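You operate a simulated robot arm through the tools that you are given. There is no shell and no other tool. Be economical: measure what you need, move in short steps, check, and stop when the job is done.

You are at the controls of a simulated two-armed robot. One attempt, no reset.

Task
Open the sealer table drawer, put the teal pad from the inside of the sealer table drawer on the top of the front belt, then shut the drawer. Open the bottom blue drawer, take the small blue reel from the top of the sealer table and put it inside floor and shut the drawer again. Pick up the orange glove box with one hand, pass it to the other hand and put it on the shelf of the middle end table. Put the small white spool marked "L-62" from the small cream table top on the long grey table top and the small white spool that says "L-83" on the top of the middle belt. Count the job cards on the top of the front belt, then put as many of the white fuses from the top of the front belt on the shelf of the middle end table. Shut the right packing drawer. Fetch the front tray marked "20" from the top of the packing table and set it on the small cream table top. Take the low grey bin on the top of the packing table and put it away on the top of the set-up table. Close the teal drawer. Do these in any order. Set down upright: orange glove box, small white spool.

Only the result counts: the job must be done as asked and must still hold three seconds after the hand-in. Knocking over, shifting, dropping, spilling or breaking anything else fails it.

Robot
Two 7-joint arms with two-finger parallel grippers on one trunk, on a base that drives. Base frame: it is fixed to the floor where the robot stands at the start and does not move with it; the origin is under the middle of the robot, x ahead of it, y to its left, z up. Readings come in m, rad, newtons and seconds.
The left shoulder is at the start at [0.103, 0.174, 1.101], the right one opposite. With the tool pointing down near the work surface each hand reaches from about 0.1 to 0.7 m from the robot's upright axis, wherever it stands, measured 20 degrees to its own side. Places, roughly: bottom blue drawer [0, 2, 0.5]; bottom blue drawer floor [0.1, 2, 0.4]; front tray [-4.25, 4, 0.75]; job card [-3.25, 2, 0.75]; long grey table top [0.1, 2.6, 0.8]; low grey bin (11x8x5 cm) [-4, 4, 0.8]; orange glove box [0.25, 2.25, 1]; right packing drawer [-3.9, 3.4, 0.7]; sealer table drawer [0.7, 0, 0.7]; shelf of the middle end table [-1.3, 0.2, 0.3]; small blue reel [1.25, 0, 0.75]; small cream table top [-0.3, 3.9, 0.8]; small white spool [0, 4.25, 1]; teal drawer [-0.6, 3.7, 0.8]; teal pad (6x5x4 cm) [0.7, 0.1, 0.7]; top of the front belt [-3.5, 1.8, 0.6]; top of the middle belt [-2.4, -0.2, 0.6]; top of the set-up table [-6.2, 3.1, 0.8]; white fuse [-3.75, 1.75, 0.75]. Payload 3.6 kg a hand.
Tool frame (each hand has its own): the origin (TCP) lies between the finger pads and is the grasp point; the fingertips stand 0.03 m ahead of it; z points along the fingers, y is the line along which they close. Largest opening 0.11 m; finger width 0.02, thickness 0.01; the body of the gripper, 0.048 by 0.112 m, starts 0.055 m behind the TCP.
Orientation is that of the tool frame in the base frame, as a unit quaternion [x, y, z, w]. With the fingers straight down and closing along the base's y, the tool's x points along the base's -x, its y along +y and its z along -z.

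Tools
- The arms move only by the tool play_rows. It takes "left_plan", "right_plan" or both (then of equal length, played together; a hand with none holds still); each is a list that holds one entry, the list of rows, each a list of 7 numbers: the shift along the base's x, y, z in units of 40 mm (1.0 is 40 mm), then the turn, a rotation vector about the base's x, y, z in units of 4 degrees (1.0 is 4 degrees), then the finger opening in cm, from 0 to 11. In form: [[[dx, dy, dz, rx, ry, rz, gripper], ...]]. A call has 1 to 8 rows; each row shifts and turns the commanded pose from where the row before left it. A call with a number of a shift or a turn outside -1 to 1 is refused whole. Rows are played at 5 a second. More than 0.05 m and 0.15 rad between two rows, or a gripper value outside its range, and nothing of the call is played. Where a pose cannot be reached the arm comes as near as it can. A force on the tool above 40 N (or 10 N above the force at the start of the call, whichever is more), or a blocked arm, ends the call early, and 0.2 s more pass. Each finger travels about 0.153 m/s and halts on what it meets, pressing with about 27 N; the grip force reading is that of the motor and also rises with nothing between the fingers. The clock runs only during rows and for 0.2 s after the last one: add rows that do not move to give the fingers time. It gives the time, the measured TCP pose, the force on the tool (base axes), the opening and the grip force at its end, in the units of the frame above (readings bear some noise), with the torque about the TCP (base axes, N m) and any sound that the robot's microphone picked up.
- Cameras (640 x 400 px; columns grow to the right, rows downward): "scene" is now at [0.185, -0.0137, 1.2502]; the picture's right is [-0.20, -0.98, 0.00], its down [-0.83, 0.17, -0.54] and it looks along [0.53, -0.11, -0.84] (base axes); focal length 252 px, centre (320, 200). "left" rides on the left gripper at [0.072, -0.017, -0.103] in its tool frame; the picture's right is [0.23, 0.97, 0.00], its down [-0.76, 0.18, -0.62] and it looks along [-0.61, 0.14, 0.78] (tool axes); focal length 222 px, centre (320, 200). "right" rides on the right gripper at [0.072, 0.017, -0.103] in its tool frame; the picture's right is [-0.23, 0.97, 0.00], its down [-0.76, -0.18, -0.62] and it looks along [-0.61, -0.14, 0.78] (tool axes); focal length 222 px, centre (320, 200). There is no depth. A picture from a camera that has moved, and an enlarged one, comes with that camera's place and axes in the base frame and with its lens. The place of the scene camera against the robot may be out by one fixed shift of up to 0.012 m in any direction.
- get_image(camera): a new picture of that camera. The clock stands still meanwhile.
- slide_trunk(by): slides the trunk up (or, below 0, down) by that many m; the arms and the scene camera ride with it, the base frame stays. It gives what a move gives, with no picture.
- drive_base(legs): drives the robot by 1 to 6 legs, each [ahead, left, turn to the left] in m, m and rad, along the robot's own axes; the way and the turn of a leg run together, so that a leg with both is an arc; at most 1.5 m and 3.142 rad a leg. The arms and the cameras ride along, it lands a little off, and it stops where it bumps. It gives what a move gives.
- pan_tilt(pan, tilt): turns the head with the scene camera to pan (to the left, within 1.501 rad either way) and tilt (down, from -0.506 to 1.204), counted from straight ahead of the robot. It gives what a move gives.
- close_up(camera, box): a new picture of the part [left, top, right, bottom] of that camera's present view, enlarged. The clock stands still meanwhile.
- hand_in(): hands the job in; it is judged then, once.

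Work in short steps. Places have to be worked out from the pictures, the camera data and where the tool is seen: move nearer, look again, correct. Check each grasp and each placing, and mend what went wrong. You have 577 turns and 370 pictures in all, those below and enlarged ones among them. Open the grippers and draw the arms clear of the work before you hand the job in, unless the task says otherwise.

The tools are called after "Emit:" as a command line: name --argument value ..., lists and objects as JSON in quotes. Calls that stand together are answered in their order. play_rows: Moves the arms, as the interface text tells. Its arguments: {"type":"object","properties":{"left_plan":{"type":"array","items":{"type":"array","items":{"type":"array","items":{"type":"number"}}}},"right_plan":{"type":"array","items":{"type":"array","items":{"type":"array","items":{"type":"number"}}}}},"required":[]} The other tools are called the same way: slide_trunk (by) slides the trunk up or down; drive_base (legs) drives the base; pan_tilt (pan, tilt) turns the head that bears the scene camera; get_image (camera) takes a picture; close_up (camera, box) takes an enlarged picture of a part of a camera's view; hand_in () hands the job in.

At the start:

```text
clock: 0.0
left_eef_pos: [0.4014, 0.0943, 0.9708]
left_ee_rot: [0.0, 1.0, 0.0, -0.001]
left_contact_force: [0.3, 0.8, -0.1]
left_wrist_torque: [-0.02, 0.0, 0.02]
left_finger_gap: 0.1097
left_grip_force: 0.0
right_eef_pos: [0.3452, -0.2233, 0.9333]
right_ee_rot: [0.0, 1.0, -0.001, -0.001]
right_contact_force: [-0.2, -0.6, -0.3]
right_wrist_torque: [-0.03, 0.0, -0.01]
right_finger_gap: 0.1099
right_grip_force: 0.1
trunk travel left (down, up): [-0.219, 0.544]
robot x, y, heading: [0.0034, 0.001, -0.0]
head pan, tilt: [-0.201, 1.004]
```

scene: 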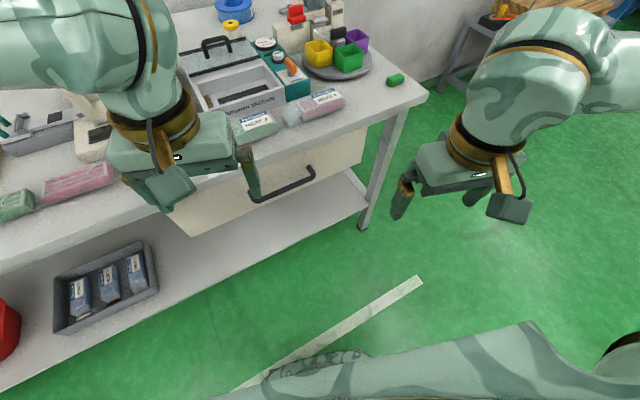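
right: 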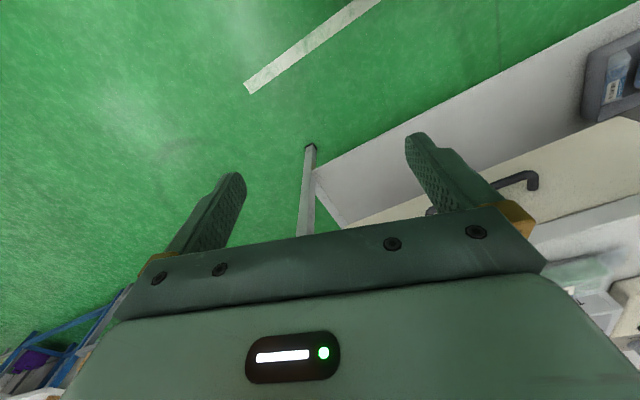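
left: 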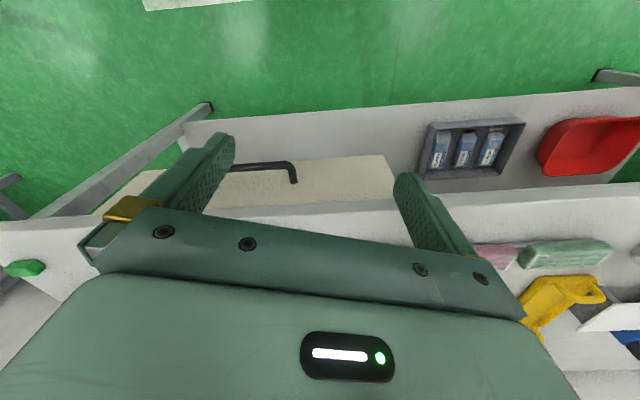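

I'll survey the surroundings first with the head, starting straight ahead.

Emit:
pan_tilt --pan 0.0 --tilt 0.6

Emit:
get_image --camera "scene"

Emit:
pan_tilt --pan 1.3 --tilt 0.3

Emit:
get_image --camera "scene"

```text
clock: 0.9
left_eef_pos: [0.402, 0.0947, 0.9708]
left_ee_rot: [-0.001, 1.0, -0.001, -0.001]
left_contact_force: [-0.4, -0.1, 0.0]
left_wrist_torque: [0.0, 0.0, 0.02]
left_finger_gap: 0.1097
left_grip_force: 0.0
right_eef_pos: [0.3459, -0.2242, 0.931]
right_ee_rot: [0.0, 1.0, 0.0, -0.001]
right_contact_force: [0.5, 0.2, 0.3]
right_wrist_torque: [0.01, 0.01, 0.0]
right_finger_gap: 0.1102
right_grip_force: 0.0
trunk travel left (down, up): [-0.219, 0.544]
robot x, y, heading: [-0.0033, -0.0008, -0.0]
head pan, tilt: [0.0, 0.6]
```

```text
366 pictures are left
camera scene: at [0.2053, 0.0002, 1.2823], right [0.0, -1.0, 0.0], down [-0.57, 0.0, -0.82], along [0.82, 0.0, -0.57], focal length 252 px, centre (320, 200)
```

scene: 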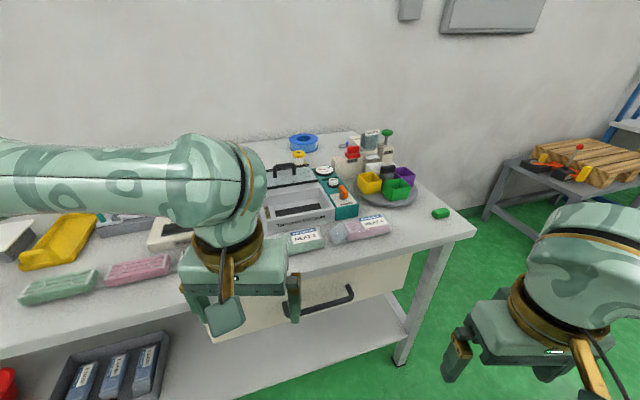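

```text
clock: 2.3
left_eef_pos: [0.3999, 0.0947, 0.9697]
left_ee_rot: [-0.001, 1.0, 0.0, -0.001]
left_contact_force: [-0.2, -0.2, 0.1]
left_wrist_torque: [-0.02, 0.0, 0.03]
left_finger_gap: 0.1101
left_grip_force: 0.0
right_eef_pos: [0.3445, -0.2241, 0.9322]
right_ee_rot: [-0.001, 1.0, 0.001, -0.001]
right_contact_force: [0.0, -0.6, 0.9]
right_wrist_torque: [-0.02, 0.02, 0.04]
right_finger_gap: 0.11
right_grip_force: 0.0
trunk travel left (down, up): [-0.219, 0.544]
robot x, y, heading: [0.0005, -0.0009, -0.0]
head pan, tilt: [1.3, 0.3]
```

```text
365 pictures are left
camera scene: at [0.142, 0.0902, 1.3099], right [0.96, -0.27, 0.0], down [-0.08, -0.28, -0.96], along [0.26, 0.92, -0.3], focal length 252 px, centre (320, 200)
```

scene: 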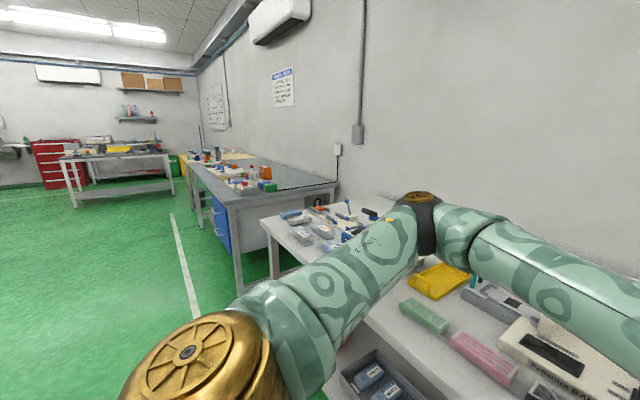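

The drawer handle seems near (0.55, 0, 0.76), and the table is turned about 17° left. I'll back off and square up to it, then look again.

Emit:
drive_base --legs '[[-0.135, -0.3, 0], [0, 0, 0.3]]'

Emit:
pan_tilt --pan 0.0 --tilt 0.6

Emit:
get_image --camera "scene"

Emit:
get_image --camera "left"

```text
clock: 5.5
left_eef_pos: [0.2187, -0.095, 0.9695]
left_ee_rot: [-0.153, 0.988, 0.0, -0.001]
left_contact_force: [-0.3, 0.3, -0.9]
left_wrist_torque: [0.01, -0.03, 0.01]
left_finger_gap: 0.1097
left_grip_force: 0.0
right_eef_pos: [0.2614, -0.4156, 0.9327]
right_ee_rot: [-0.152, 0.988, 0.0, -0.001]
right_contact_force: [-0.4, 1.3, 0.8]
right_wrist_torque: [-0.04, -0.04, 0.02]
right_finger_gap: 0.1099
right_grip_force: 0.0
trunk travel left (down, up): [-0.219, 0.544]
robot x, y, heading: [-0.1329, -0.3084, 0.306]
head pan, tilt: [1.3, 0.3]
```

```text
clock: 7.0
left_eef_pos: [0.2196, -0.0936, 0.9711]
left_ee_rot: [-0.154, 0.988, 0.0, -0.001]
left_contact_force: [-0.3, -0.8, -0.1]
left_wrist_torque: [0.03, 0.0, 0.0]
left_finger_gap: 0.1098
left_grip_force: 0.1
right_eef_pos: [0.2619, -0.4141, 0.933]
right_ee_rot: [-0.152, 0.988, 0.0, -0.001]
right_contact_force: [-0.6, -0.6, -0.1]
right_wrist_torque: [0.0, 0.0, -0.01]
right_finger_gap: 0.1099
right_grip_force: 0.1
trunk travel left (down, up): [-0.219, 0.544]
robot x, y, heading: [-0.1367, -0.3084, 0.308]
head pan, tilt: [0.0, 0.6]
```

```text
364 pictures are left
camera scene: at [0.0613, -0.244, 1.2824], right [0.3, -0.95, 0.0], down [-0.54, -0.17, -0.82], along [0.79, 0.25, -0.57], focal length 252 px, centre (320, 200)
```

scene: 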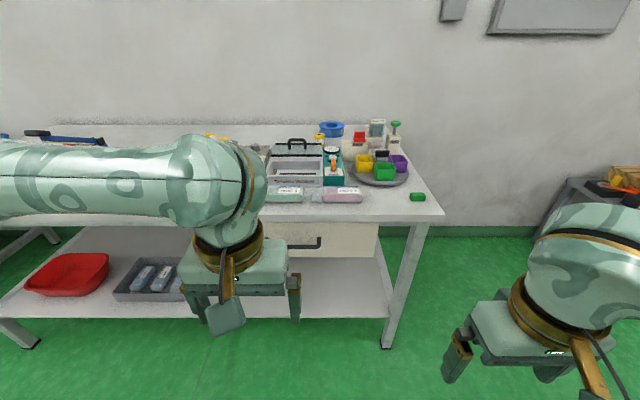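

```text
363 pictures are left
camera left: at [0.1557, -0.1341, 1.0727], right [-0.51, 0.86, 0.0], down [0.67, 0.4, 0.62], along [0.53, 0.32, -0.78], focal length 222 px, centre (320, 200)
```

left: 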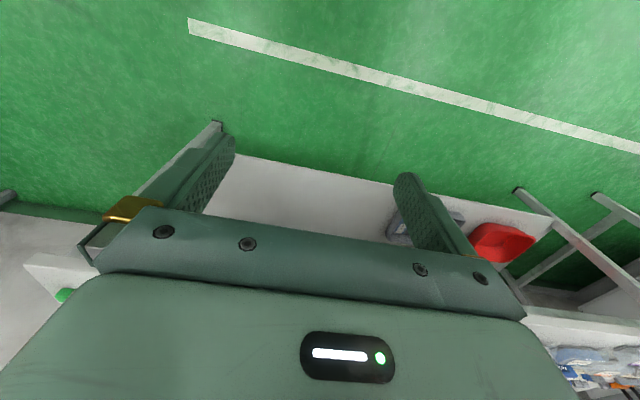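

Now squared up: handle centre ≈ (0.562, 0.00, 0.753). I turn the left hand to point forward with vertical closing, moving ahead and down along the way.

Emit:
play_rows --left_plan '[[[0.2, 0.05, -0.226, 0.905, -0.471, -0.722, 8], [0.2, 0.05, -0.226, 0.905, -0.471, -0.722, 8], [0.2, 0.05, -0.226, 0.905, -0.471, -0.722, 8], [0.2, 0.05, -0.226, 0.905, -0.471, -0.722, 8], [0.2, 0.05, -0.226, 0.905, -0.471, -0.722, 8], [0.2, 0.05, -0.226, 0.905, -0.471, -0.722, 8], [0.2, 0.05, -0.226, 0.905, -0.471, -0.722, 8], [0.2, 0.05, -0.226, 0.905, -0.471, -0.722, 8]]]'

Emit:
play_rows --left_plan '[[[0.2, 0.05, -0.226, 0.905, -0.471, -0.722, 8], [0.2, 0.05, -0.226, 0.905, -0.471, -0.722, 8], [0.2, 0.05, -0.226, 0.905, -0.471, -0.722, 8], [0.2, 0.05, -0.226, 0.905, -0.471, -0.722, 8], [0.2, 0.05, -0.226, 0.905, -0.471, -0.722, 8], [0.2, 0.05, -0.226, 0.905, -0.471, -0.722, 8], [0.2, 0.05, -0.226, 0.905, -0.471, -0.722, 8], [0.2, 0.05, -0.226, 0.905, -0.471, -0.722, 8]]]'

Emit:
play_rows --left_plan '[[[0.2, 0.05, -0.226, 0.905, -0.471, -0.722, 8], [0.2, 0.05, -0.226, 0.905, -0.471, -0.722, 8], [0.2, 0.05, -0.226, 0.905, -0.471, -0.722, 8], [0.2, 0.05, -0.226, 0.905, -0.471, -0.722, 8], [0.2, 0.05, -0.226, 0.905, -0.471, -0.722, 8], [0.2, 0.05, -0.226, 0.905, -0.471, -0.722, 8], [0.2, 0.05, -0.226, 0.905, -0.471, -0.722, 8], [0.2, 0.05, -0.226, 0.905, -0.471, -0.722, 8]]]'

Emit:
get_image --camera "left"

Emit:
get_image --camera "scene"

```text
clock: 8.8
left_eef_pos: [0.2842, -0.0785, 0.8965]
left_ee_rot: [0.052, 0.959, 0.226, 0.165]
left_contact_force: [-0.5, -0.5, -0.2]
left_wrist_torque: [0.0, -0.03, -0.01]
left_finger_gap: 0.0799
left_grip_force: 0.1
right_eef_pos: [0.2627, -0.4157, 0.9327]
right_ee_rot: [-0.152, 0.988, 0.0, -0.001]
right_contact_force: [0.6, 0.7, -0.8]
right_wrist_torque: [-0.04, 0.02, -0.03]
right_finger_gap: 0.11
right_grip_force: 0.0
trunk travel left (down, up): [-0.219, 0.544]
robot x, y, heading: [-0.1387, -0.3064, 0.305]
head pan, tilt: [0.0, 0.6]
```

```text
clock: 10.6
left_eef_pos: [0.3464, -0.0634, 0.824]
left_ee_rot: [0.251, 0.814, 0.423, 0.31]
left_contact_force: [0.0, 0.1, -0.3]
left_wrist_torque: [0.01, 0.02, -0.02]
left_finger_gap: 0.0801
left_grip_force: 0.1
right_eef_pos: [0.2618, -0.4143, 0.9317]
right_ee_rot: [-0.152, 0.988, 0.0, -0.001]
right_contact_force: [0.0, 0.3, 1.0]
right_wrist_torque: [-0.01, 0.02, -0.02]
right_finger_gap: 0.1101
right_grip_force: 0.1
trunk travel left (down, up): [-0.219, 0.544]
robot x, y, heading: [-0.1324, -0.3077, 0.303]
head pan, tilt: [0.0, 0.6]
```

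```text
clock: 12.4
left_eef_pos: [0.4111, -0.0481, 0.7534]
left_ee_rot: [0.419, 0.57, 0.571, 0.417]
left_contact_force: [-0.2, 0.2, 0.2]
left_wrist_torque: [-0.03, -0.02, 0.02]
left_finger_gap: 0.0799
left_grip_force: 0.1
right_eef_pos: [0.2621, -0.4154, 0.9319]
right_ee_rot: [-0.153, 0.988, -0.001, -0.001]
right_contact_force: [0.3, 0.2, -0.5]
right_wrist_torque: [-0.01, -0.01, 0.03]
right_finger_gap: 0.1095
right_grip_force: 0.0
trunk travel left (down, up): [-0.219, 0.544]
robot x, y, heading: [-0.1383, -0.3035, 0.307]
head pan, tilt: [0.0, 0.6]
```

```text
362 pictures are left
camera left: at [0.2902, -0.0098, 0.7368], right [-0.07, 0.22, 0.97], down [-0.36, -0.91, 0.18], along [0.93, -0.34, 0.14], focal length 222 px, centre (320, 200)
```

left: 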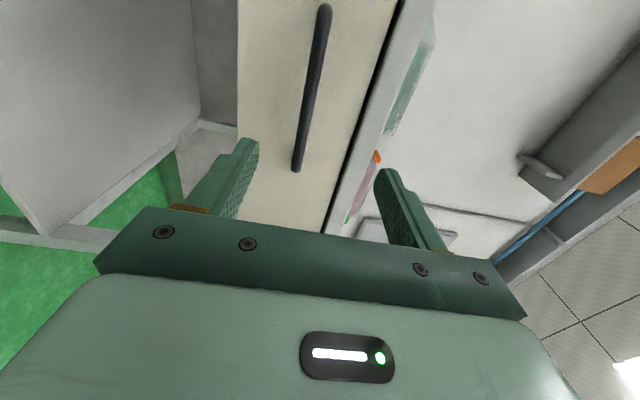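

```text
361 pictures are left
camera scene: at [0.0614, -0.2439, 1.2824], right [0.3, -0.95, 0.0], down [-0.54, -0.17, -0.82], along [0.79, 0.25, -0.57], focal length 252 px, centre (320, 200)
```

scene: 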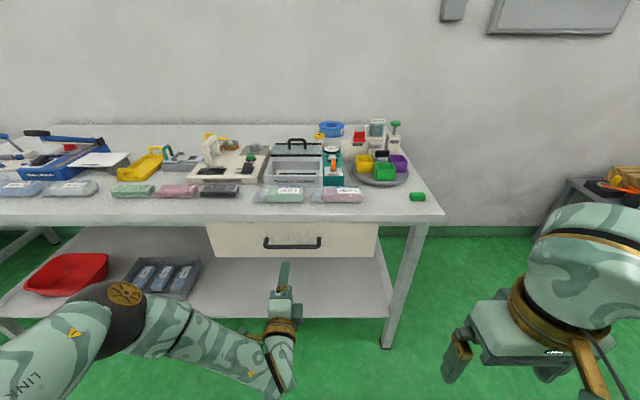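

Handle centre triangulates to ≈(0.558, 0.00, 0.741), in line with the hand. I advance 0.145 m with 5 cm opening.

Emit:
play_rows --left_plan '[[[0.6, 0.19, -0.3, 0, 0, 0, 5], [0.85, 0.27, 0, 0, 0, 0, 5], [0.85, 0.27, 0, 0, 0, 0, 5], [0.85, 0.27, 0, 0, 0, 0, 5], [0.3, 0.1, 0, 0, 0, 0, 5]]]'

Emit:
get_image --camera "left"

```text
clock: 13.6
left_eef_pos: [0.5471, -0.0028, 0.7394]
left_ee_rot: [0.418, 0.572, 0.57, 0.416]
left_contact_force: [-0.1, -0.3, 0.3]
left_wrist_torque: [-0.01, -0.01, 0.03]
left_finger_gap: 0.0501
left_grip_force: 0.0
right_eef_pos: [0.2635, -0.4154, 0.933]
right_ee_rot: [-0.151, 0.988, 0.0, -0.001]
right_contact_force: [-0.1, -0.2, 0.7]
right_wrist_torque: [-0.03, 0.02, 0.0]
right_finger_gap: 0.1097
right_grip_force: 0.1
trunk travel left (down, up): [-0.219, 0.544]
robot x, y, heading: [-0.13, -0.3063, 0.308]
head pan, tilt: [0.0, 0.6]
```

```text
360 pictures are left
camera left: at [0.4277, 0.0334, 0.7231], right [-0.07, 0.22, 0.97], down [-0.36, -0.91, 0.18], along [0.93, -0.34, 0.14], focal length 222 px, centre (320, 200)
```

left: 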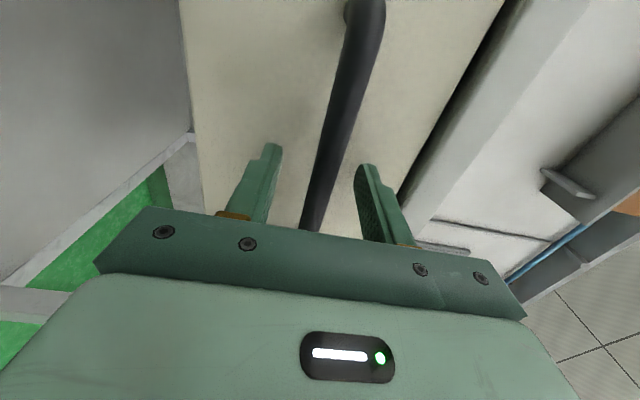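

The bar lies between the fingers; close and pull out along the drawer axis.

Emit:
play_rows --left_plan '[[[0.1, 0.03, 0, 0, 0, 0, 5], [0, 0, 0, 0, 0, 0, 0], [0, 0, 0, 0, 0, 0, 0]]]'

Emit:
play_rows --left_plan '[[[-0.6, -0.19, 0, 0, 0, 0, 0], [-0.6, -0.19, 0, 0, 0, 0, 0], [-0.6, -0.19, 0, 0, 0, 0, 0], [-0.6, -0.19, 0, 0, 0, 0, 0]]]'

Emit:
get_image --camera "scene"

```text
clock: 14.4
left_eef_pos: [0.5528, -0.0019, 0.74]
left_ee_rot: [0.418, 0.572, 0.57, 0.417]
left_contact_force: [-0.4, -1.7, -4.9]
left_wrist_torque: [0.01, -0.01, 0.51]
left_finger_gap: 0.0137
left_grip_force: 45.1
right_eef_pos: [0.2619, -0.4167, 0.931]
right_ee_rot: [-0.152, 0.988, 0.0, -0.001]
right_contact_force: [0.9, 0.3, 1.5]
right_wrist_torque: [-0.01, -0.01, 0.0]
right_finger_gap: 0.11
right_grip_force: 0.0
trunk travel left (down, up): [-0.219, 0.544]
robot x, y, heading: [-0.1345, -0.3076, 0.301]
head pan, tilt: [0.0, 0.6]
```

```text
clock: 15.4
left_eef_pos: [0.4555, -0.033, 0.741]
left_ee_rot: [0.419, 0.572, 0.568, 0.417]
left_contact_force: [-0.1, -4.5, -14.1]
left_wrist_torque: [-0.24, -0.01, -0.27]
left_finger_gap: 0.0137
left_grip_force: 45.2
right_eef_pos: [0.2639, -0.4155, 0.9303]
right_ee_rot: [-0.152, 0.988, 0.0, -0.001]
right_contact_force: [-0.2, 0.3, 0.3]
right_wrist_torque: [0.01, 0.02, -0.01]
right_finger_gap: 0.1098
right_grip_force: 0.1
trunk travel left (down, up): [-0.219, 0.544]
robot x, y, heading: [-0.1357, -0.3066, 0.306]
head pan, tilt: [0.0, 0.6]
```

```text
359 pictures are left
camera scene: at [0.0625, -0.2442, 1.282], right [0.3, -0.95, 0.0], down [-0.54, -0.17, -0.82], along [0.79, 0.25, -0.57], focal length 252 px, centre (320, 200)
```

scene: 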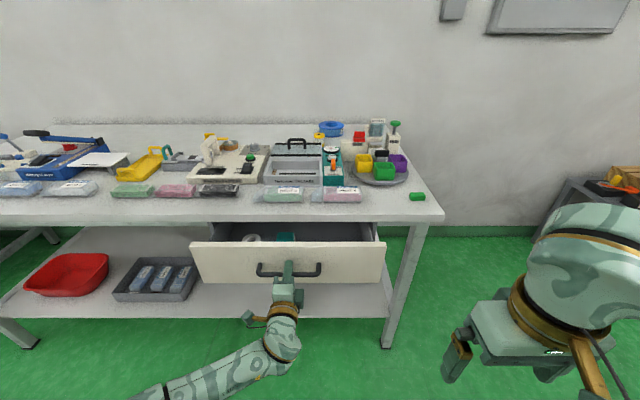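

The drawer slides; the pad is at (287,236). Pull another 0.12 m.

Emit:
play_rows --left_plan '[[[-0.6, -0.19, -0.02, 0, 0, 0, 0], [-0.6, -0.19, 0, 0, 0, 0, 0], [-0.6, -0.19, 0, 0, 0, 0, 0], [-0.6, -0.19, 0, 0, 0, 0, 0], [-0.6, -0.19, 0, 0, 0, 0, 0]]]'

Emit:
get_image --camera "scene"

```text
clock: 16.6
left_eef_pos: [0.3373, -0.0701, 0.7391]
left_ee_rot: [0.419, 0.571, 0.569, 0.418]
left_contact_force: [0.2, -4.7, -13.0]
left_wrist_torque: [-0.09, 0.04, 0.86]
left_finger_gap: 0.0136
left_grip_force: 45.2
right_eef_pos: [0.2627, -0.4156, 0.9316]
right_ee_rot: [-0.152, 0.988, -0.001, 0.0]
right_contact_force: [-0.1, 0.2, -0.3]
right_wrist_torque: [-0.01, 0.0, 0.0]
right_finger_gap: 0.1101
right_grip_force: 0.1
trunk travel left (down, up): [-0.219, 0.544]
robot x, y, heading: [-0.1353, -0.309, 0.307]
head pan, tilt: [0.0, 0.6]
```

```text
358 pictures are left
camera scene: at [0.062, -0.2445, 1.2822], right [0.3, -0.95, 0.0], down [-0.54, -0.17, -0.82], along [0.79, 0.25, -0.57], focal length 252 px, centre (320, 200)
```

scene: 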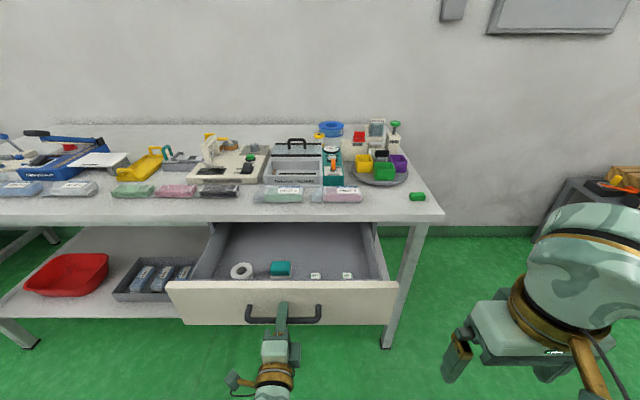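

Pad clearly visible. Enlarge it to judge its orientation before reaching with the right hand.

Emit:
close_up --camera "scene" --box '[200, 215, 400, 340]'

Emit:
get_image --camera "right"

```text
3.20 times, centred on (300, 278) of scene
camera zoom: at [0.062, -0.2445, 1.2822], right [0.3, -0.95, 0.0], down [-0.54, -0.17, -0.82], along [0.79, 0.25, -0.57], focal length 806 px, centre (384, -48)
```

zoom: 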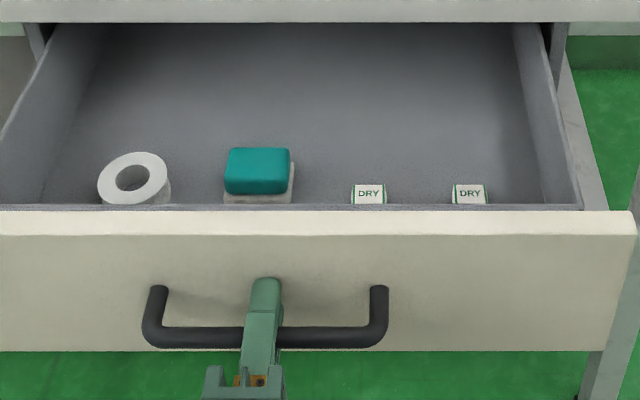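

```text
356 pictures are left
camera right: at [0.1893, -0.4221, 1.0351], right [-0.08, 1.0, 0.0], down [0.78, 0.06, 0.62], along [0.62, 0.05, -0.78], focal length 222 px, centre (320, 200)
```

right: 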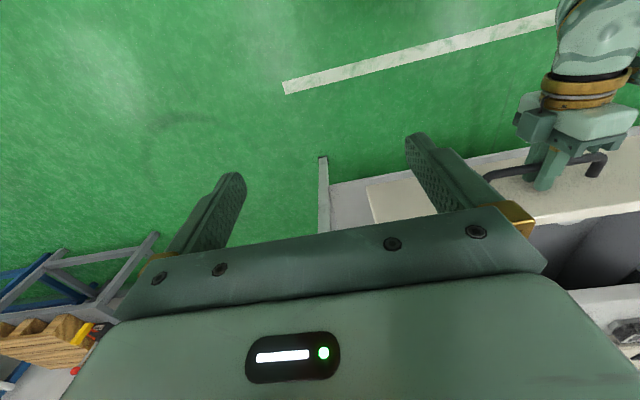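

The pad rests near (0.47, 0.0), with the drawer front top at z≈0.83. I move the right hand (still pointing down) across to above it, at height 0.95.

Emit:
play_rows --right_plan '[[[0.44, 0.86, 0.1, 0, 0, 0, 10], [0.44, 0.86, 0.1, 0, 0, 0, 10], [0.44, 0.86, 0.1, 0, 0, 0, 10], [0.44, 0.86, 0.1, 0, 0, 0, 10], [0.44, 0.86, 0.1, 0, 0, 0, 10], [0.44, 0.86, 0, 0, 0, 0, 10], [0.44, 0.86, 0, 0, 0, 0, 10], [0.44, 0.86, 0, 0, 0, 0, 10]]]'

Emit:
get_image --camera "right"

Emit:
get_image --camera "scene"

```text
clock: 18.4
left_eef_pos: [0.3382, -0.0692, 0.7394]
left_ee_rot: [0.419, 0.57, 0.57, 0.418]
left_contact_force: [1.6, -3.1, -15.6]
left_wrist_torque: [-0.14, -0.15, -1.01]
left_finger_gap: 0.0133
left_grip_force: 44.8
right_eef_pos: [0.4045, -0.138, 0.9531]
right_ee_rot: [-0.152, 0.988, 0.001, -0.001]
right_contact_force: [0.3, -0.5, -0.4]
right_wrist_torque: [0.05, 0.03, 0.03]
right_finger_gap: 0.1
right_grip_force: 0.1
trunk travel left (down, up): [-0.219, 0.544]
robot x, y, heading: [-0.1323, -0.3104, 0.307]
head pan, tilt: [0.0, 0.6]
```

```text
355 pictures are left
camera right: at [0.3314, -0.1453, 1.0557], right [-0.08, 1.0, 0.0], down [0.78, 0.06, 0.62], along [0.62, 0.05, -0.78], focal length 222 px, centre (320, 200)
```

right: 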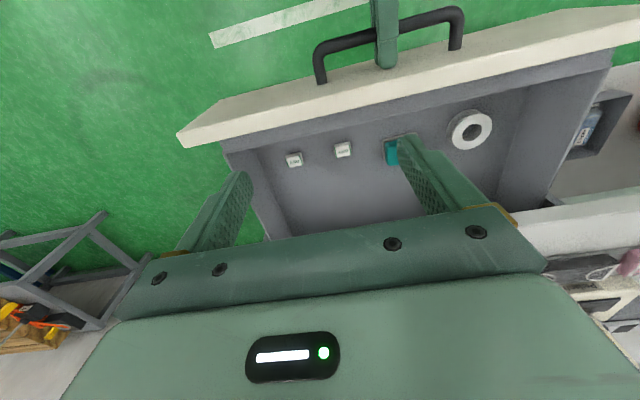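

```text
354 pictures are left
camera scene: at [0.0627, -0.2439, 1.2821], right [0.3, -0.95, 0.0], down [-0.54, -0.17, -0.82], along [0.79, 0.25, -0.57], focal length 252 px, centre (320, 200)
```

scene: 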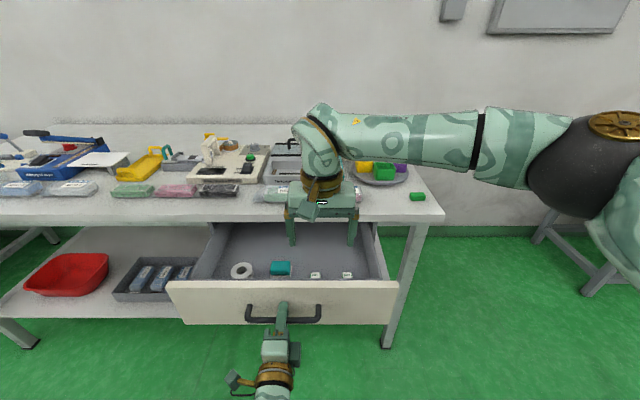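

Triangulating gives the pad centre ≈(0.475, 0.003), top ≈0.74. Move over it and look again.

Emit:
play_rows --right_plan '[[[0.44, 0.88, 0, 0, 0, 0, 10], [0.44, 0.88, 0, 0, 0, 0, 10], [0.44, 0.88, -0.5, 0, 0, 0, 10], [0.44, 0.88, -1, 0, 0, 0, 10], [0, 0, -1, 0, 0, 0, 10]]]'

Emit:
get_image --camera "right"

Emit:
get_image --camera "scene"

```text
refused: row 4 steps farther than a row can; nothing moved
```

```text
353 pictures are left
camera right: at [0.3314, -0.1453, 1.0557], right [-0.08, 1.0, 0.0], down [0.78, 0.06, 0.62], along [0.62, 0.05, -0.78], focal length 222 px, centre (320, 200)
```

right: 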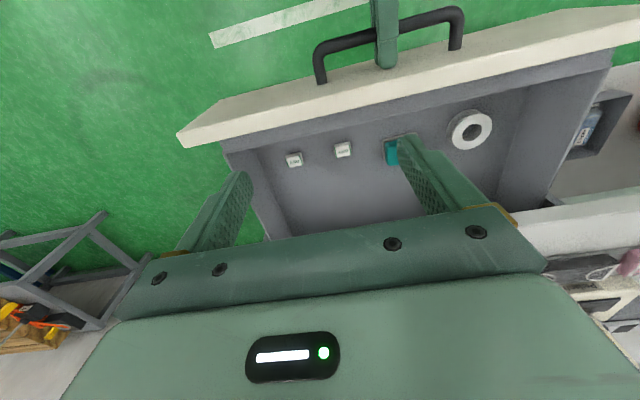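

```text
352 pictures are left
camera scene: at [0.0627, -0.2439, 1.2821], right [0.3, -0.95, 0.0], down [-0.54, -0.17, -0.82], along [0.79, 0.25, -0.57], focal length 252 px, centre (320, 200)
```

scene: 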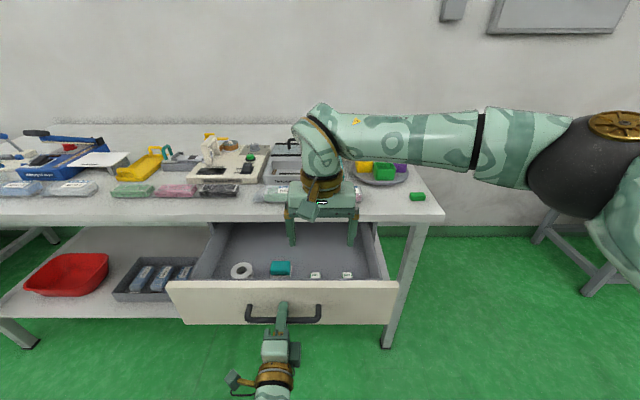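

The step was too large; I repeat with smaller rows.

Emit:
play_rows --right_plan '[[[0.44, 0.88, 0, 0, 0, 0, 10], [0.44, 0.88, 0, 0, 0, 0, 10], [0.44, 0.88, -0.5, 0, 0, 0, 10], [0.44, 0.88, -0.5, 0, 0, 0, 10], [0, 0, -1, 0, 0, 0, 10], [0, 0, -0.6, 0, 0, 0, 10]]]'

Emit:
get_image --camera "right"

Emit:
close_up --camera "scene" --box '[200, 190, 400, 315]'

```text
clock: 19.8
left_eef_pos: [0.338, -0.0698, 0.7408]
left_ee_rot: [0.419, 0.57, 0.57, 0.417]
left_contact_force: [2.2, -6.3, -16.4]
left_wrist_torque: [0.07, -0.12, 0.15]
left_finger_gap: 0.0134
left_grip_force: 45.5
right_eef_pos: [0.4369, -0.0596, 0.8659]
right_ee_rot: [-0.152, 0.988, 0.0, 0.0]
right_contact_force: [-0.1, 0.2, 1.0]
right_wrist_torque: [-0.01, 0.01, 0.02]
right_finger_gap: 0.1001
right_grip_force: 0.0
right hand out of reach, approached as far as the arm can: row 3, 4
trunk travel left (down, up): [-0.219, 0.544]
robot x, y, heading: [-0.1341, -0.3037, 0.304]
head pan, tilt: [0.0, 0.6]
```

```text
351 pictures are left
camera right: at [0.3647, -0.0667, 0.9691], right [-0.08, 1.0, 0.0], down [0.78, 0.06, 0.62], along [0.62, 0.05, -0.78], focal length 222 px, centre (320, 200)
```

right: 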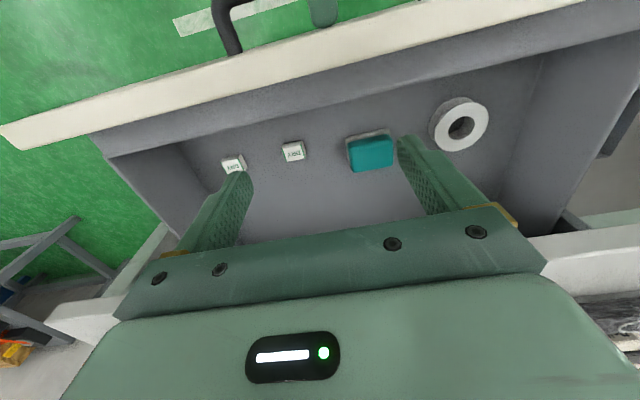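

```text
3.20 times, centred on (300, 252) of scene
camera zoom: at [0.0628, -0.244, 1.2821], right [0.3, -0.95, 0.0], down [-0.54, -0.17, -0.82], along [0.79, 0.25, -0.57], focal length 806 px, centre (384, 32)
```

zoom: 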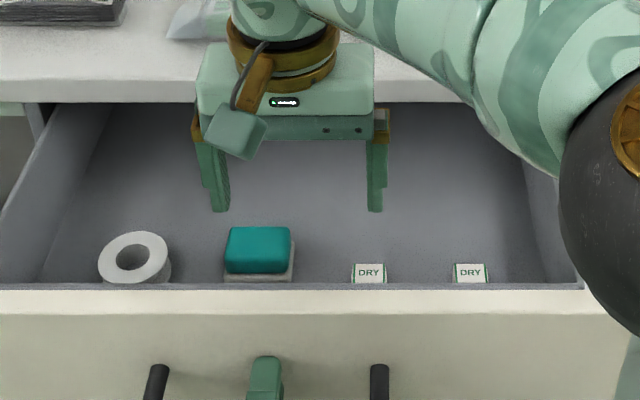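

The right arm is at its reach limit here. I release the handle, pull the left hand back, lift the right and shift the base left.

Emit:
play_rows --left_plan '[[[0, 0, 0, 0, 0, 0, 5], [0, 0, 0, 0, 0, 0, 5], [-0.7, -0.22, 0, 0, 0, 0, 5], [-0.7, -0.22, 0, 0, 0, 0, 5]]]' --right_plan '[[[0, 0, 0.6, 0, 0, 0, 10], [0, 0, 0.6, 0, 0, 0, 10], [0, 0, 0, 0, 0, 0, 10], [0, 0, 0, 0, 0, 0, 10]]]'

Emit:
drive_base --legs '[[0.02, 0.16, 0]]'

Emit:
get_image --camera "right"

Emit:
get_image --camera "scene"

```text
clock: 20.8
left_eef_pos: [0.2821, -0.0876, 0.7417]
left_ee_rot: [0.417, 0.571, 0.571, 0.418]
left_contact_force: [0.0, -0.2, -0.5]
left_wrist_torque: [-0.02, -0.03, -0.01]
left_finger_gap: 0.0499
left_grip_force: 0.1
right_eef_pos: [0.4379, -0.0613, 0.9167]
right_ee_rot: [-0.152, 0.988, 0.0, 0.0]
right_contact_force: [0.4, 0.5, 0.2]
right_wrist_torque: [0.0, -0.01, 0.0]
right_finger_gap: 0.1003
right_grip_force: 0.1
trunk travel left (down, up): [-0.219, 0.544]
robot x, y, heading: [-0.1331, -0.3049, 0.306]
head pan, tilt: [0.0, 0.6]
```

```text
clock: 22.2
left_eef_pos: [0.2535, 0.0737, 0.7409]
left_ee_rot: [0.417, 0.571, 0.57, 0.418]
left_contact_force: [-0.7, 0.3, 0.4]
left_wrist_torque: [-0.03, -0.03, -0.02]
left_finger_gap: 0.05
left_grip_force: 0.0
right_eef_pos: [0.4086, 0.0988, 0.9164]
right_ee_rot: [-0.153, 0.988, -0.001, -0.001]
right_contact_force: [-0.5, 0.6, -0.1]
right_wrist_torque: [-0.02, -0.01, 0.0]
right_finger_gap: 0.0999
right_grip_force: 0.0
trunk travel left (down, up): [-0.219, 0.544]
robot x, y, heading: [-0.1626, -0.1447, 0.311]
head pan, tilt: [0.0, 0.6]
```

```text
349 pictures are left
camera right: at [0.335, 0.0941, 1.0186], right [-0.08, 1.0, 0.0], down [0.78, 0.06, 0.62], along [0.62, 0.05, -0.78], focal length 222 px, centre (320, 200)
```

right: 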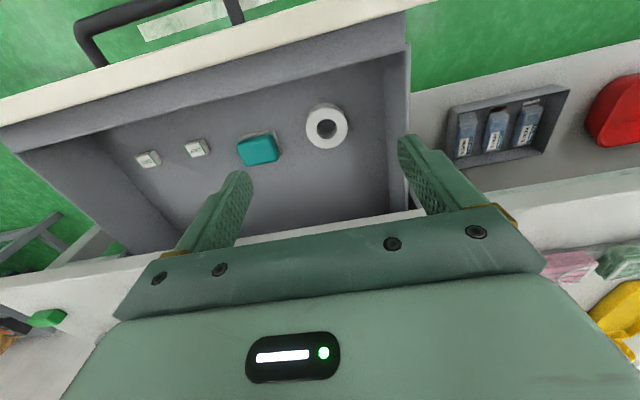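

```text
348 pictures are left
camera scene: at [0.0318, -0.0829, 1.2824], right [0.3, -0.95, 0.0], down [-0.54, -0.17, -0.82], along [0.79, 0.25, -0.57], focal length 252 px, centre (320, 200)
```

scene: 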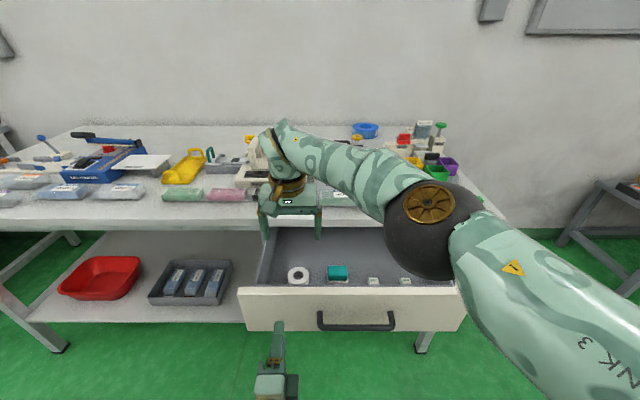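

Better: the pad triangulates to ≈(0.495, 0.014), top ≈0.71. Move above and part-way down.

Emit:
play_rows --right_plan '[[[0.72, -0.71, 0, 0, 0, 0, 10], [0.72, -0.71, 0, 0, 0, 0, 10], [0.72, -0.71, 0, 0, 0, 0, 10], [0, 0, -1, 0, 0, 0, 10], [0, 0, -1, 0, 0, 0, 10], [0, 0, -0.5, 0, 0, 0, 10]]]'

Emit:
get_image --camera "right"

Emit:
close_up --camera "scene" --box '[230, 190, 430, 315]'

```text
clock: 23.6
left_eef_pos: [0.2538, 0.073, 0.7415]
left_ee_rot: [0.418, 0.571, 0.57, 0.417]
left_contact_force: [-0.2, 0.8, -0.3]
left_wrist_torque: [0.01, 0.04, -0.01]
left_finger_gap: 0.0499
left_grip_force: 0.0
right_eef_pos: [0.4633, 0.0296, 0.8142]
right_ee_rot: [-0.153, 0.988, -0.001, 0.001]
right_contact_force: [-0.1, -0.3, 0.4]
right_wrist_torque: [0.02, -0.01, 0.0]
right_finger_gap: 0.1
right_grip_force: 0.1
right hand out of reach, approached as far as the arm can: row 2, 3
trunk travel left (down, up): [-0.219, 0.544]
robot x, y, heading: [-0.1663, -0.1464, 0.307]
head pan, tilt: [0.0, 0.6]
```

```text
347 pictures are left
camera right: at [0.3896, 0.0233, 0.9168], right [-0.08, 1.0, 0.0], down [0.78, 0.06, 0.62], along [0.62, 0.05, -0.78], focal length 222 px, centre (320, 200)
```

right: 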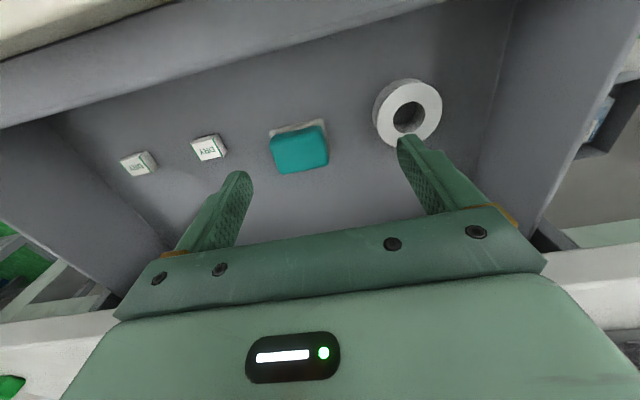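

```text
3.20 times, centred on (330, 252) of scene
camera zoom: at [0.032, -0.0838, 1.2824], right [0.3, -0.95, 0.0], down [-0.54, -0.17, -0.82], along [0.79, 0.25, -0.57], focal length 806 px, centre (288, 32)
```

zoom: 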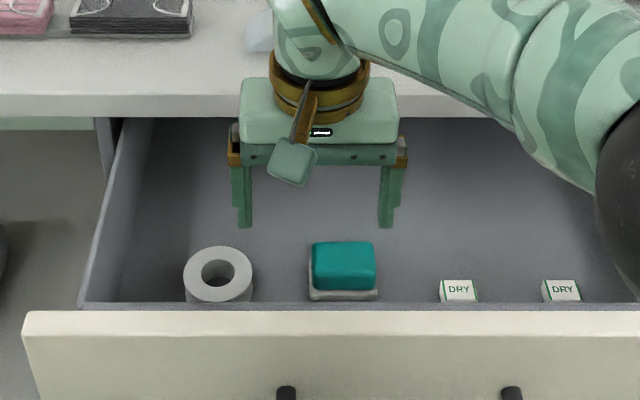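

Offset left to the pad is small (≈+0.027, −0.019). Try the arm move and descend a little.

Emit:
play_rows --right_plan '[[[0.33, -0.24, -0.3, 0, 0, 0, 10], [0.33, -0.24, -0.3, 0, 0, 0, 10], [0, 0, -0.4, 0, 0, 0, 10]]]'

Emit:
get_image --camera "right"

Emit:
close_up --camera "scene" --box '[230, 190, 430, 315]'

```text
clock: 24.4
left_eef_pos: [0.2527, 0.0735, 0.7397]
left_ee_rot: [0.419, 0.571, 0.57, 0.417]
left_contact_force: [0.9, 0.6, -0.5]
left_wrist_torque: [-0.02, 0.01, -0.01]
left_finger_gap: 0.0501
left_grip_force: 0.0
right_eef_pos: [0.4744, 0.0057, 0.7835]
right_ee_rot: [-0.151, 0.988, 0.0, 0.001]
right_contact_force: [-0.3, -0.6, -0.3]
right_wrist_torque: [0.02, 0.01, 0.03]
right_finger_gap: 0.0997
right_grip_force: 0.0
right hand out of reach, approached as far as the arm can: row 1, 2
trunk travel left (down, up): [-0.219, 0.544]
robot x, y, heading: [-0.1626, -0.1484, 0.308]
head pan, tilt: [0.0, 0.6]
```

```text
345 pictures are left
camera right: at [0.4004, -0.0008, 0.886], right [-0.08, 1.0, 0.0], down [0.78, 0.06, 0.62], along [0.62, 0.05, -0.78], focal length 222 px, centre (320, 200)
```

right: 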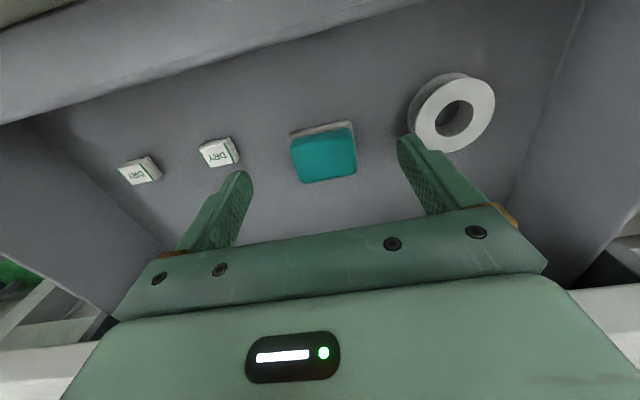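

```text
3.20 times, centred on (330, 252) of scene
camera zoom: at [0.0323, -0.0841, 1.2824], right [0.3, -0.95, 0.0], down [-0.54, -0.17, -0.82], along [0.79, 0.25, -0.57], focal length 806 px, centre (288, 32)
```

zoom: 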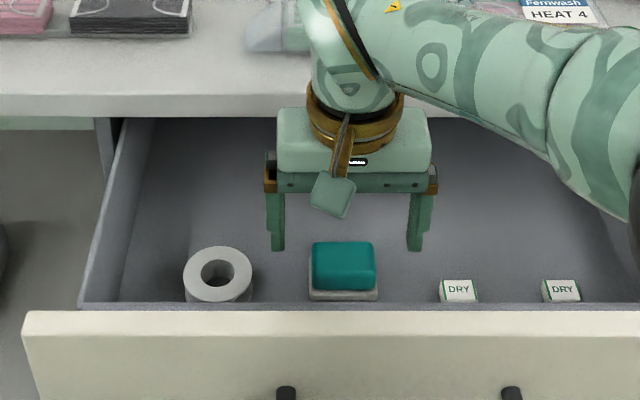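

Pad at (0.490, 0.010), top ≈0.709. I drive ahead 0.03 m to gain reach.

Emit:
drive_base --legs '[[0.03, 0, 0]]'

```text
clock: 25.2
left_eef_pos: [0.2841, 0.0821, 0.7402]
left_ee_rot: [0.419, 0.571, 0.57, 0.417]
left_contact_force: [0.1, 0.5, -0.7]
left_wrist_torque: [-0.01, 0.0, -0.03]
left_finger_gap: 0.0499
left_grip_force: 0.0
right_eef_pos: [0.5042, 0.0142, 0.7823]
right_ee_rot: [-0.152, 0.988, 0.0, 0.001]
right_contact_force: [1.0, 1.1, 0.2]
right_wrist_torque: [-0.03, 0.02, -0.02]
right_finger_gap: 0.0998
right_grip_force: 0.1
trunk travel left (down, up): [-0.219, 0.544]
robot x, y, heading: [-0.1327, -0.1372, 0.31]
head pan, tilt: [0.0, 0.6]
```

Emit:
play_rows --right_plan '[[[-0.35, -0.1, -0.5, 0, 0, 0, 8], [0, 0, -0.5, 0, 0, 0, 8], [0, 0, -0.4, 0, 0, 0, 8], [0, 0, -0.4, 0, 0, 0, 8]]]'

Emit:
get_image --camera "right"

Emit:
close_up --camera "scene" --box '[230, 190, 430, 315]'

```text
clock: 26.2
left_eef_pos: [0.2823, 0.0816, 0.7407]
left_ee_rot: [0.418, 0.571, 0.57, 0.418]
left_contact_force: [0.4, 0.2, -0.9]
left_wrist_torque: [0.0, -0.02, -0.01]
left_finger_gap: 0.0501
left_grip_force: 0.0
right_eef_pos: [0.4862, 0.0107, 0.7111]
right_ee_rot: [-0.152, 0.988, 0.0, 0.002]
right_contact_force: [0.0, -0.4, -1.4]
right_wrist_torque: [-0.01, 0.01, -0.01]
right_finger_gap: 0.08
right_grip_force: 0.2
trunk travel left (down, up): [-0.219, 0.544]
robot x, y, heading: [-0.132, -0.1424, 0.308]
head pan, tilt: [0.0, 0.6]
```

```text
343 pictures are left
camera right: at [0.4122, 0.0026, 0.814], right [-0.08, 1.0, 0.0], down [0.78, 0.06, 0.63], along [0.62, 0.05, -0.78], focal length 222 px, centre (320, 200)
```

right: 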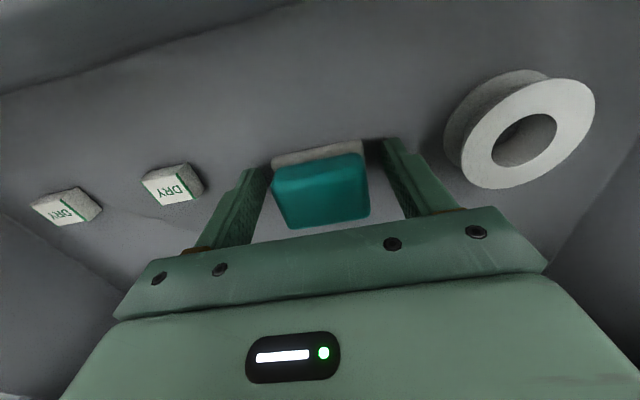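

```text
3.20 times, centred on (330, 252) of scene
camera zoom: at [0.0607, -0.0753, 1.2824], right [0.3, -0.95, 0.0], down [-0.54, -0.17, -0.82], along [0.79, 0.25, -0.57], focal length 806 px, centre (288, 32)
```

zoom: 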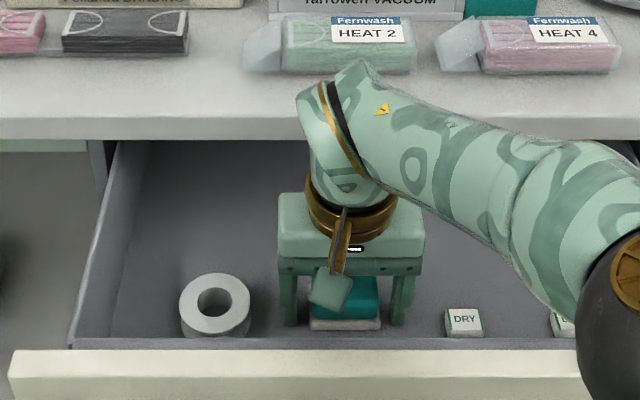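

Fingers straddle the pad; close and lift.

Emit:
play_rows --right_plan '[[[0, 0, -0.1, 0, 0, 0, 8], [0, 0, 0, 0, 0, 0, 3], [0, 0, 0, 0, 0, 0, 3], [0, 0, 0.5, 0, 0, 0, 3], [0, 0, 0.8, 0, 0, 0, 3], [0, 0, 1, 0, 0, 0, 3], [0, 0, 1, 0, 0, 0, 3], [0, 0, 1, 0, 0, 0, 3]]]'

Emit:
get_image --camera "right"

Emit:
get_image --camera "scene"

```text
clock: 28.0
left_eef_pos: [0.2818, 0.081, 0.74]
left_ee_rot: [0.418, 0.571, 0.57, 0.417]
left_contact_force: [0.8, -0.8, -0.4]
left_wrist_torque: [-0.03, -0.01, -0.01]
left_finger_gap: 0.0501
left_grip_force: 0.0
right_eef_pos: [0.4856, 0.0097, 0.8805]
right_ee_rot: [-0.152, 0.988, 0.001, 0.001]
right_contact_force: [-0.5, 0.7, -0.4]
right_wrist_torque: [-0.01, 0.03, 0.02]
right_finger_gap: 0.0592
right_grip_force: 27.3
right hand out of reach, approached as far as the arm can: row 1
trunk travel left (down, up): [-0.219, 0.544]
robot x, y, heading: [-0.1338, -0.1392, 0.313]
head pan, tilt: [0.0, 0.6]
```

```text
341 pictures are left
camera right: at [0.4118, 0.0027, 0.9827], right [-0.08, 1.0, 0.0], down [0.78, 0.06, 0.62], along [0.62, 0.05, -0.78], focal length 222 px, centre (320, 200)
```

right: 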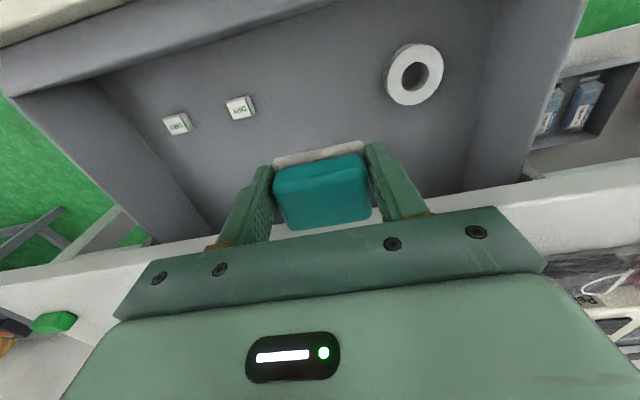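

```text
340 pictures are left
camera scene: at [0.0602, -0.0753, 1.2825], right [0.3, -0.95, 0.0], down [-0.54, -0.17, -0.82], along [0.79, 0.25, -0.57], focal length 252 px, centre (320, 200)
```

scene: 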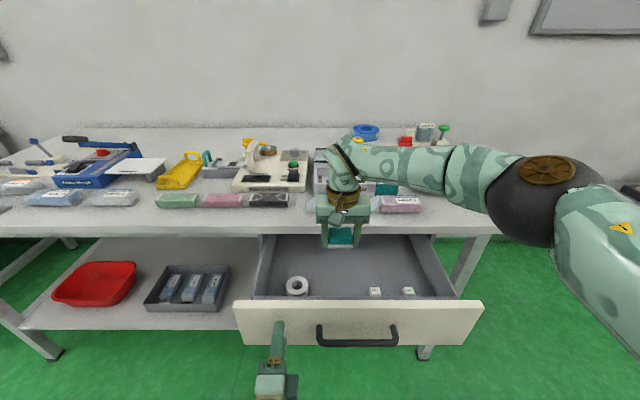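

Pad held (gap 0.059). I raise and retract the right hand while the left goes back to the handle bar.

Emit:
play_rows --left_plan '[[[-0.7, -0.22, 0, 0, 0, 0, 5], [-0.7, -0.22, 0, 0, 0, 0, 5], [0.3, -0.95, 0, 0, 0, 0, 5], [0.3, -0.95, 0, 0, 0, 0, 5], [0.3, -0.95, 0, 0, 0, 0, 5], [0.65, 0.21, 0, 0, 0, 0, 5], [0.65, 0.21, 0, 0, 0, 0, 5]]]' --right_plan '[[[0, 0, 0.9, 0, 0, 0, 3], [0, 0, 0.7, 0, 0, 0, 3], [-0.8, -0.5, 0, 0, 0, 0, 3], [-0.7, -0.7, 0, 0, 0, 0, 3], [-0.5, -0.8, 0, 0, 0, 0, 3], [-0.4, -0.8, 0, 0, 0, 0, 3], [-0.4, -0.8, 0, 0, 0, 0, 3]]]'

Emit:
get_image --camera "scene"

Emit:
get_image --camera "left"

```text
clock: 29.6
left_eef_pos: [0.308, -0.0239, 0.728]
left_ee_rot: [0.434, 0.562, 0.575, 0.406]
left_contact_force: [-0.5, 0.1, -0.2]
left_wrist_torque: [-0.01, 0.0, 0.02]
left_finger_gap: 0.0501
left_grip_force: 0.0
right_eef_pos: [0.3735, -0.1359, 0.9436]
right_ee_rot: [-0.152, 0.988, 0.001, 0.002]
right_contact_force: [0.1, -0.2, -0.5]
right_wrist_torque: [0.04, -0.01, -0.01]
right_finger_gap: 0.059
right_grip_force: 26.9
trunk travel left (down, up): [-0.219, 0.544]
robot x, y, heading: [-0.1314, -0.1396, 0.302]
head pan, tilt: [0.0, 0.6]
```

```text
339 pictures are left
camera scene: at [0.0606, -0.0761, 1.2825], right [0.3, -0.95, 0.0], down [-0.54, -0.17, -0.82], along [0.79, 0.25, -0.57], focal length 252 px, centre (320, 200)
```

scene: 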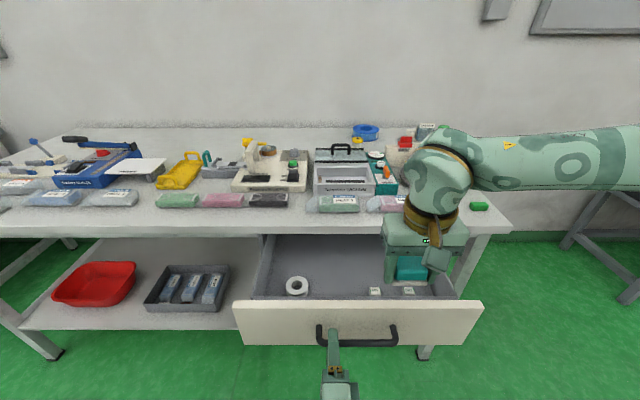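

```text
338 pictures are left
camera left: at [0.1872, 0.0138, 0.7137], right [-0.05, 0.18, 0.98], down [-0.37, -0.92, 0.15], along [0.93, -0.35, 0.11], focal length 222 px, centre (320, 200)
```

left: 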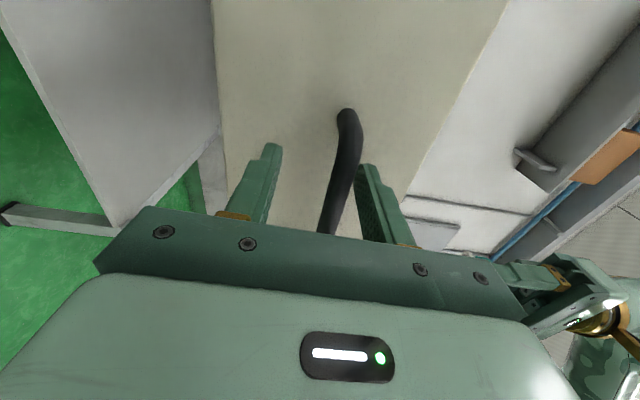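

Bar between the left fingers. Grip and push the drawer in by ~0.226 m.

Emit:
play_rows --left_plan '[[[0.1, 0.03, 0.25, 0, 0, 0, 5], [0, 0, 0, 0, 0, 0, 0], [0, 0, 0, 0, 0, 0, 0], [0.7, 0.22, 0, 0, 0, 0, 0], [0.7, 0.22, 0, 0, 0, 0, 0], [0.7, 0.22, 0, 0, 0, 0, 0], [0.7, 0.22, 0, 0, 0, 0, 0]]]'

Emit:
play_rows --left_plan '[[[0.7, 0.22, 0, 0, 0, 0, 0], [0.7, 0.22, 0, 0, 0, 0, 0], [0.7, 0.22, 0, 0, 0, 0, 0], [0.45, 0.14, 0, 0, 0, 0, 0], [0.2, 0.06, 0, 0, 0, 0, 0]]]'

Emit:
get_image --camera "scene"

```text
clock: 31.2
left_eef_pos: [0.4287, 0.016, 0.7394]
left_ee_rot: [0.422, 0.573, 0.573, 0.406]
left_contact_force: [-1.9, 12.6, -18.3]
left_wrist_torque: [-0.68, -0.3, 0.57]
left_finger_gap: 0.014
left_grip_force: 44.7
right_eef_pos: [0.3749, -0.132, 0.9416]
right_ee_rot: [-0.153, 0.988, 0.0, 0.0]
right_contact_force: [-0.1, 0.2, -1.6]
right_wrist_torque: [0.01, 0.01, 0.01]
right_finger_gap: 0.0592
right_grip_force: 27.2
trunk travel left (down, up): [-0.219, 0.544]
robot x, y, heading: [-0.1308, -0.1389, 0.312]
head pan, tilt: [0.0, 0.6]
```

```text
clock: 31.6
left_eef_pos: [0.442, 0.019, 0.7402]
left_ee_rot: [0.42, 0.577, 0.571, 0.406]
left_contact_force: [0.5, 2.7, -6.7]
left_wrist_torque: [-0.91, -0.41, -0.19]
left_finger_gap: 0.014
left_grip_force: 44.7
right_eef_pos: [0.3743, -0.1336, 0.9435]
right_ee_rot: [-0.152, 0.988, 0.0, 0.001]
right_contact_force: [-0.1, -0.7, -0.4]
right_wrist_torque: [-0.01, -0.02, 0.0]
right_finger_gap: 0.0588
right_grip_force: 27.0
trunk travel left (down, up): [-0.219, 0.544]
robot x, y, heading: [-0.1388, -0.1418, 0.313]
head pan, tilt: [0.0, 0.6]
stopped in row 1 (left hand): the force on the tool passed its limit at 48 N (the readings are from after the stop); the commanded pose is now the measured one
```

```text
337 pictures are left
camera scene: at [0.0606, -0.0741, 1.2825], right [0.3, -0.95, 0.0], down [-0.54, -0.17, -0.82], along [0.79, 0.25, -0.57], focal length 252 px, centre (320, 200)
```

scene: 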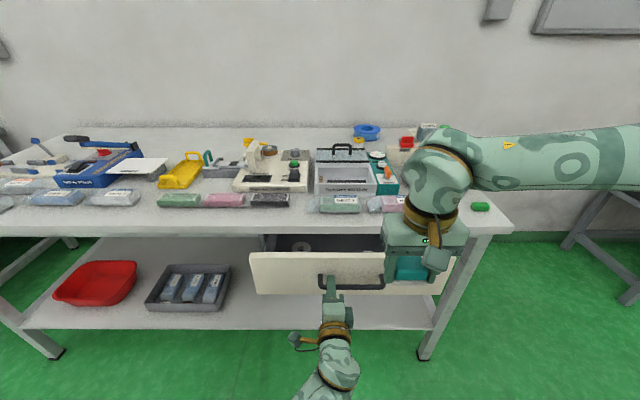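

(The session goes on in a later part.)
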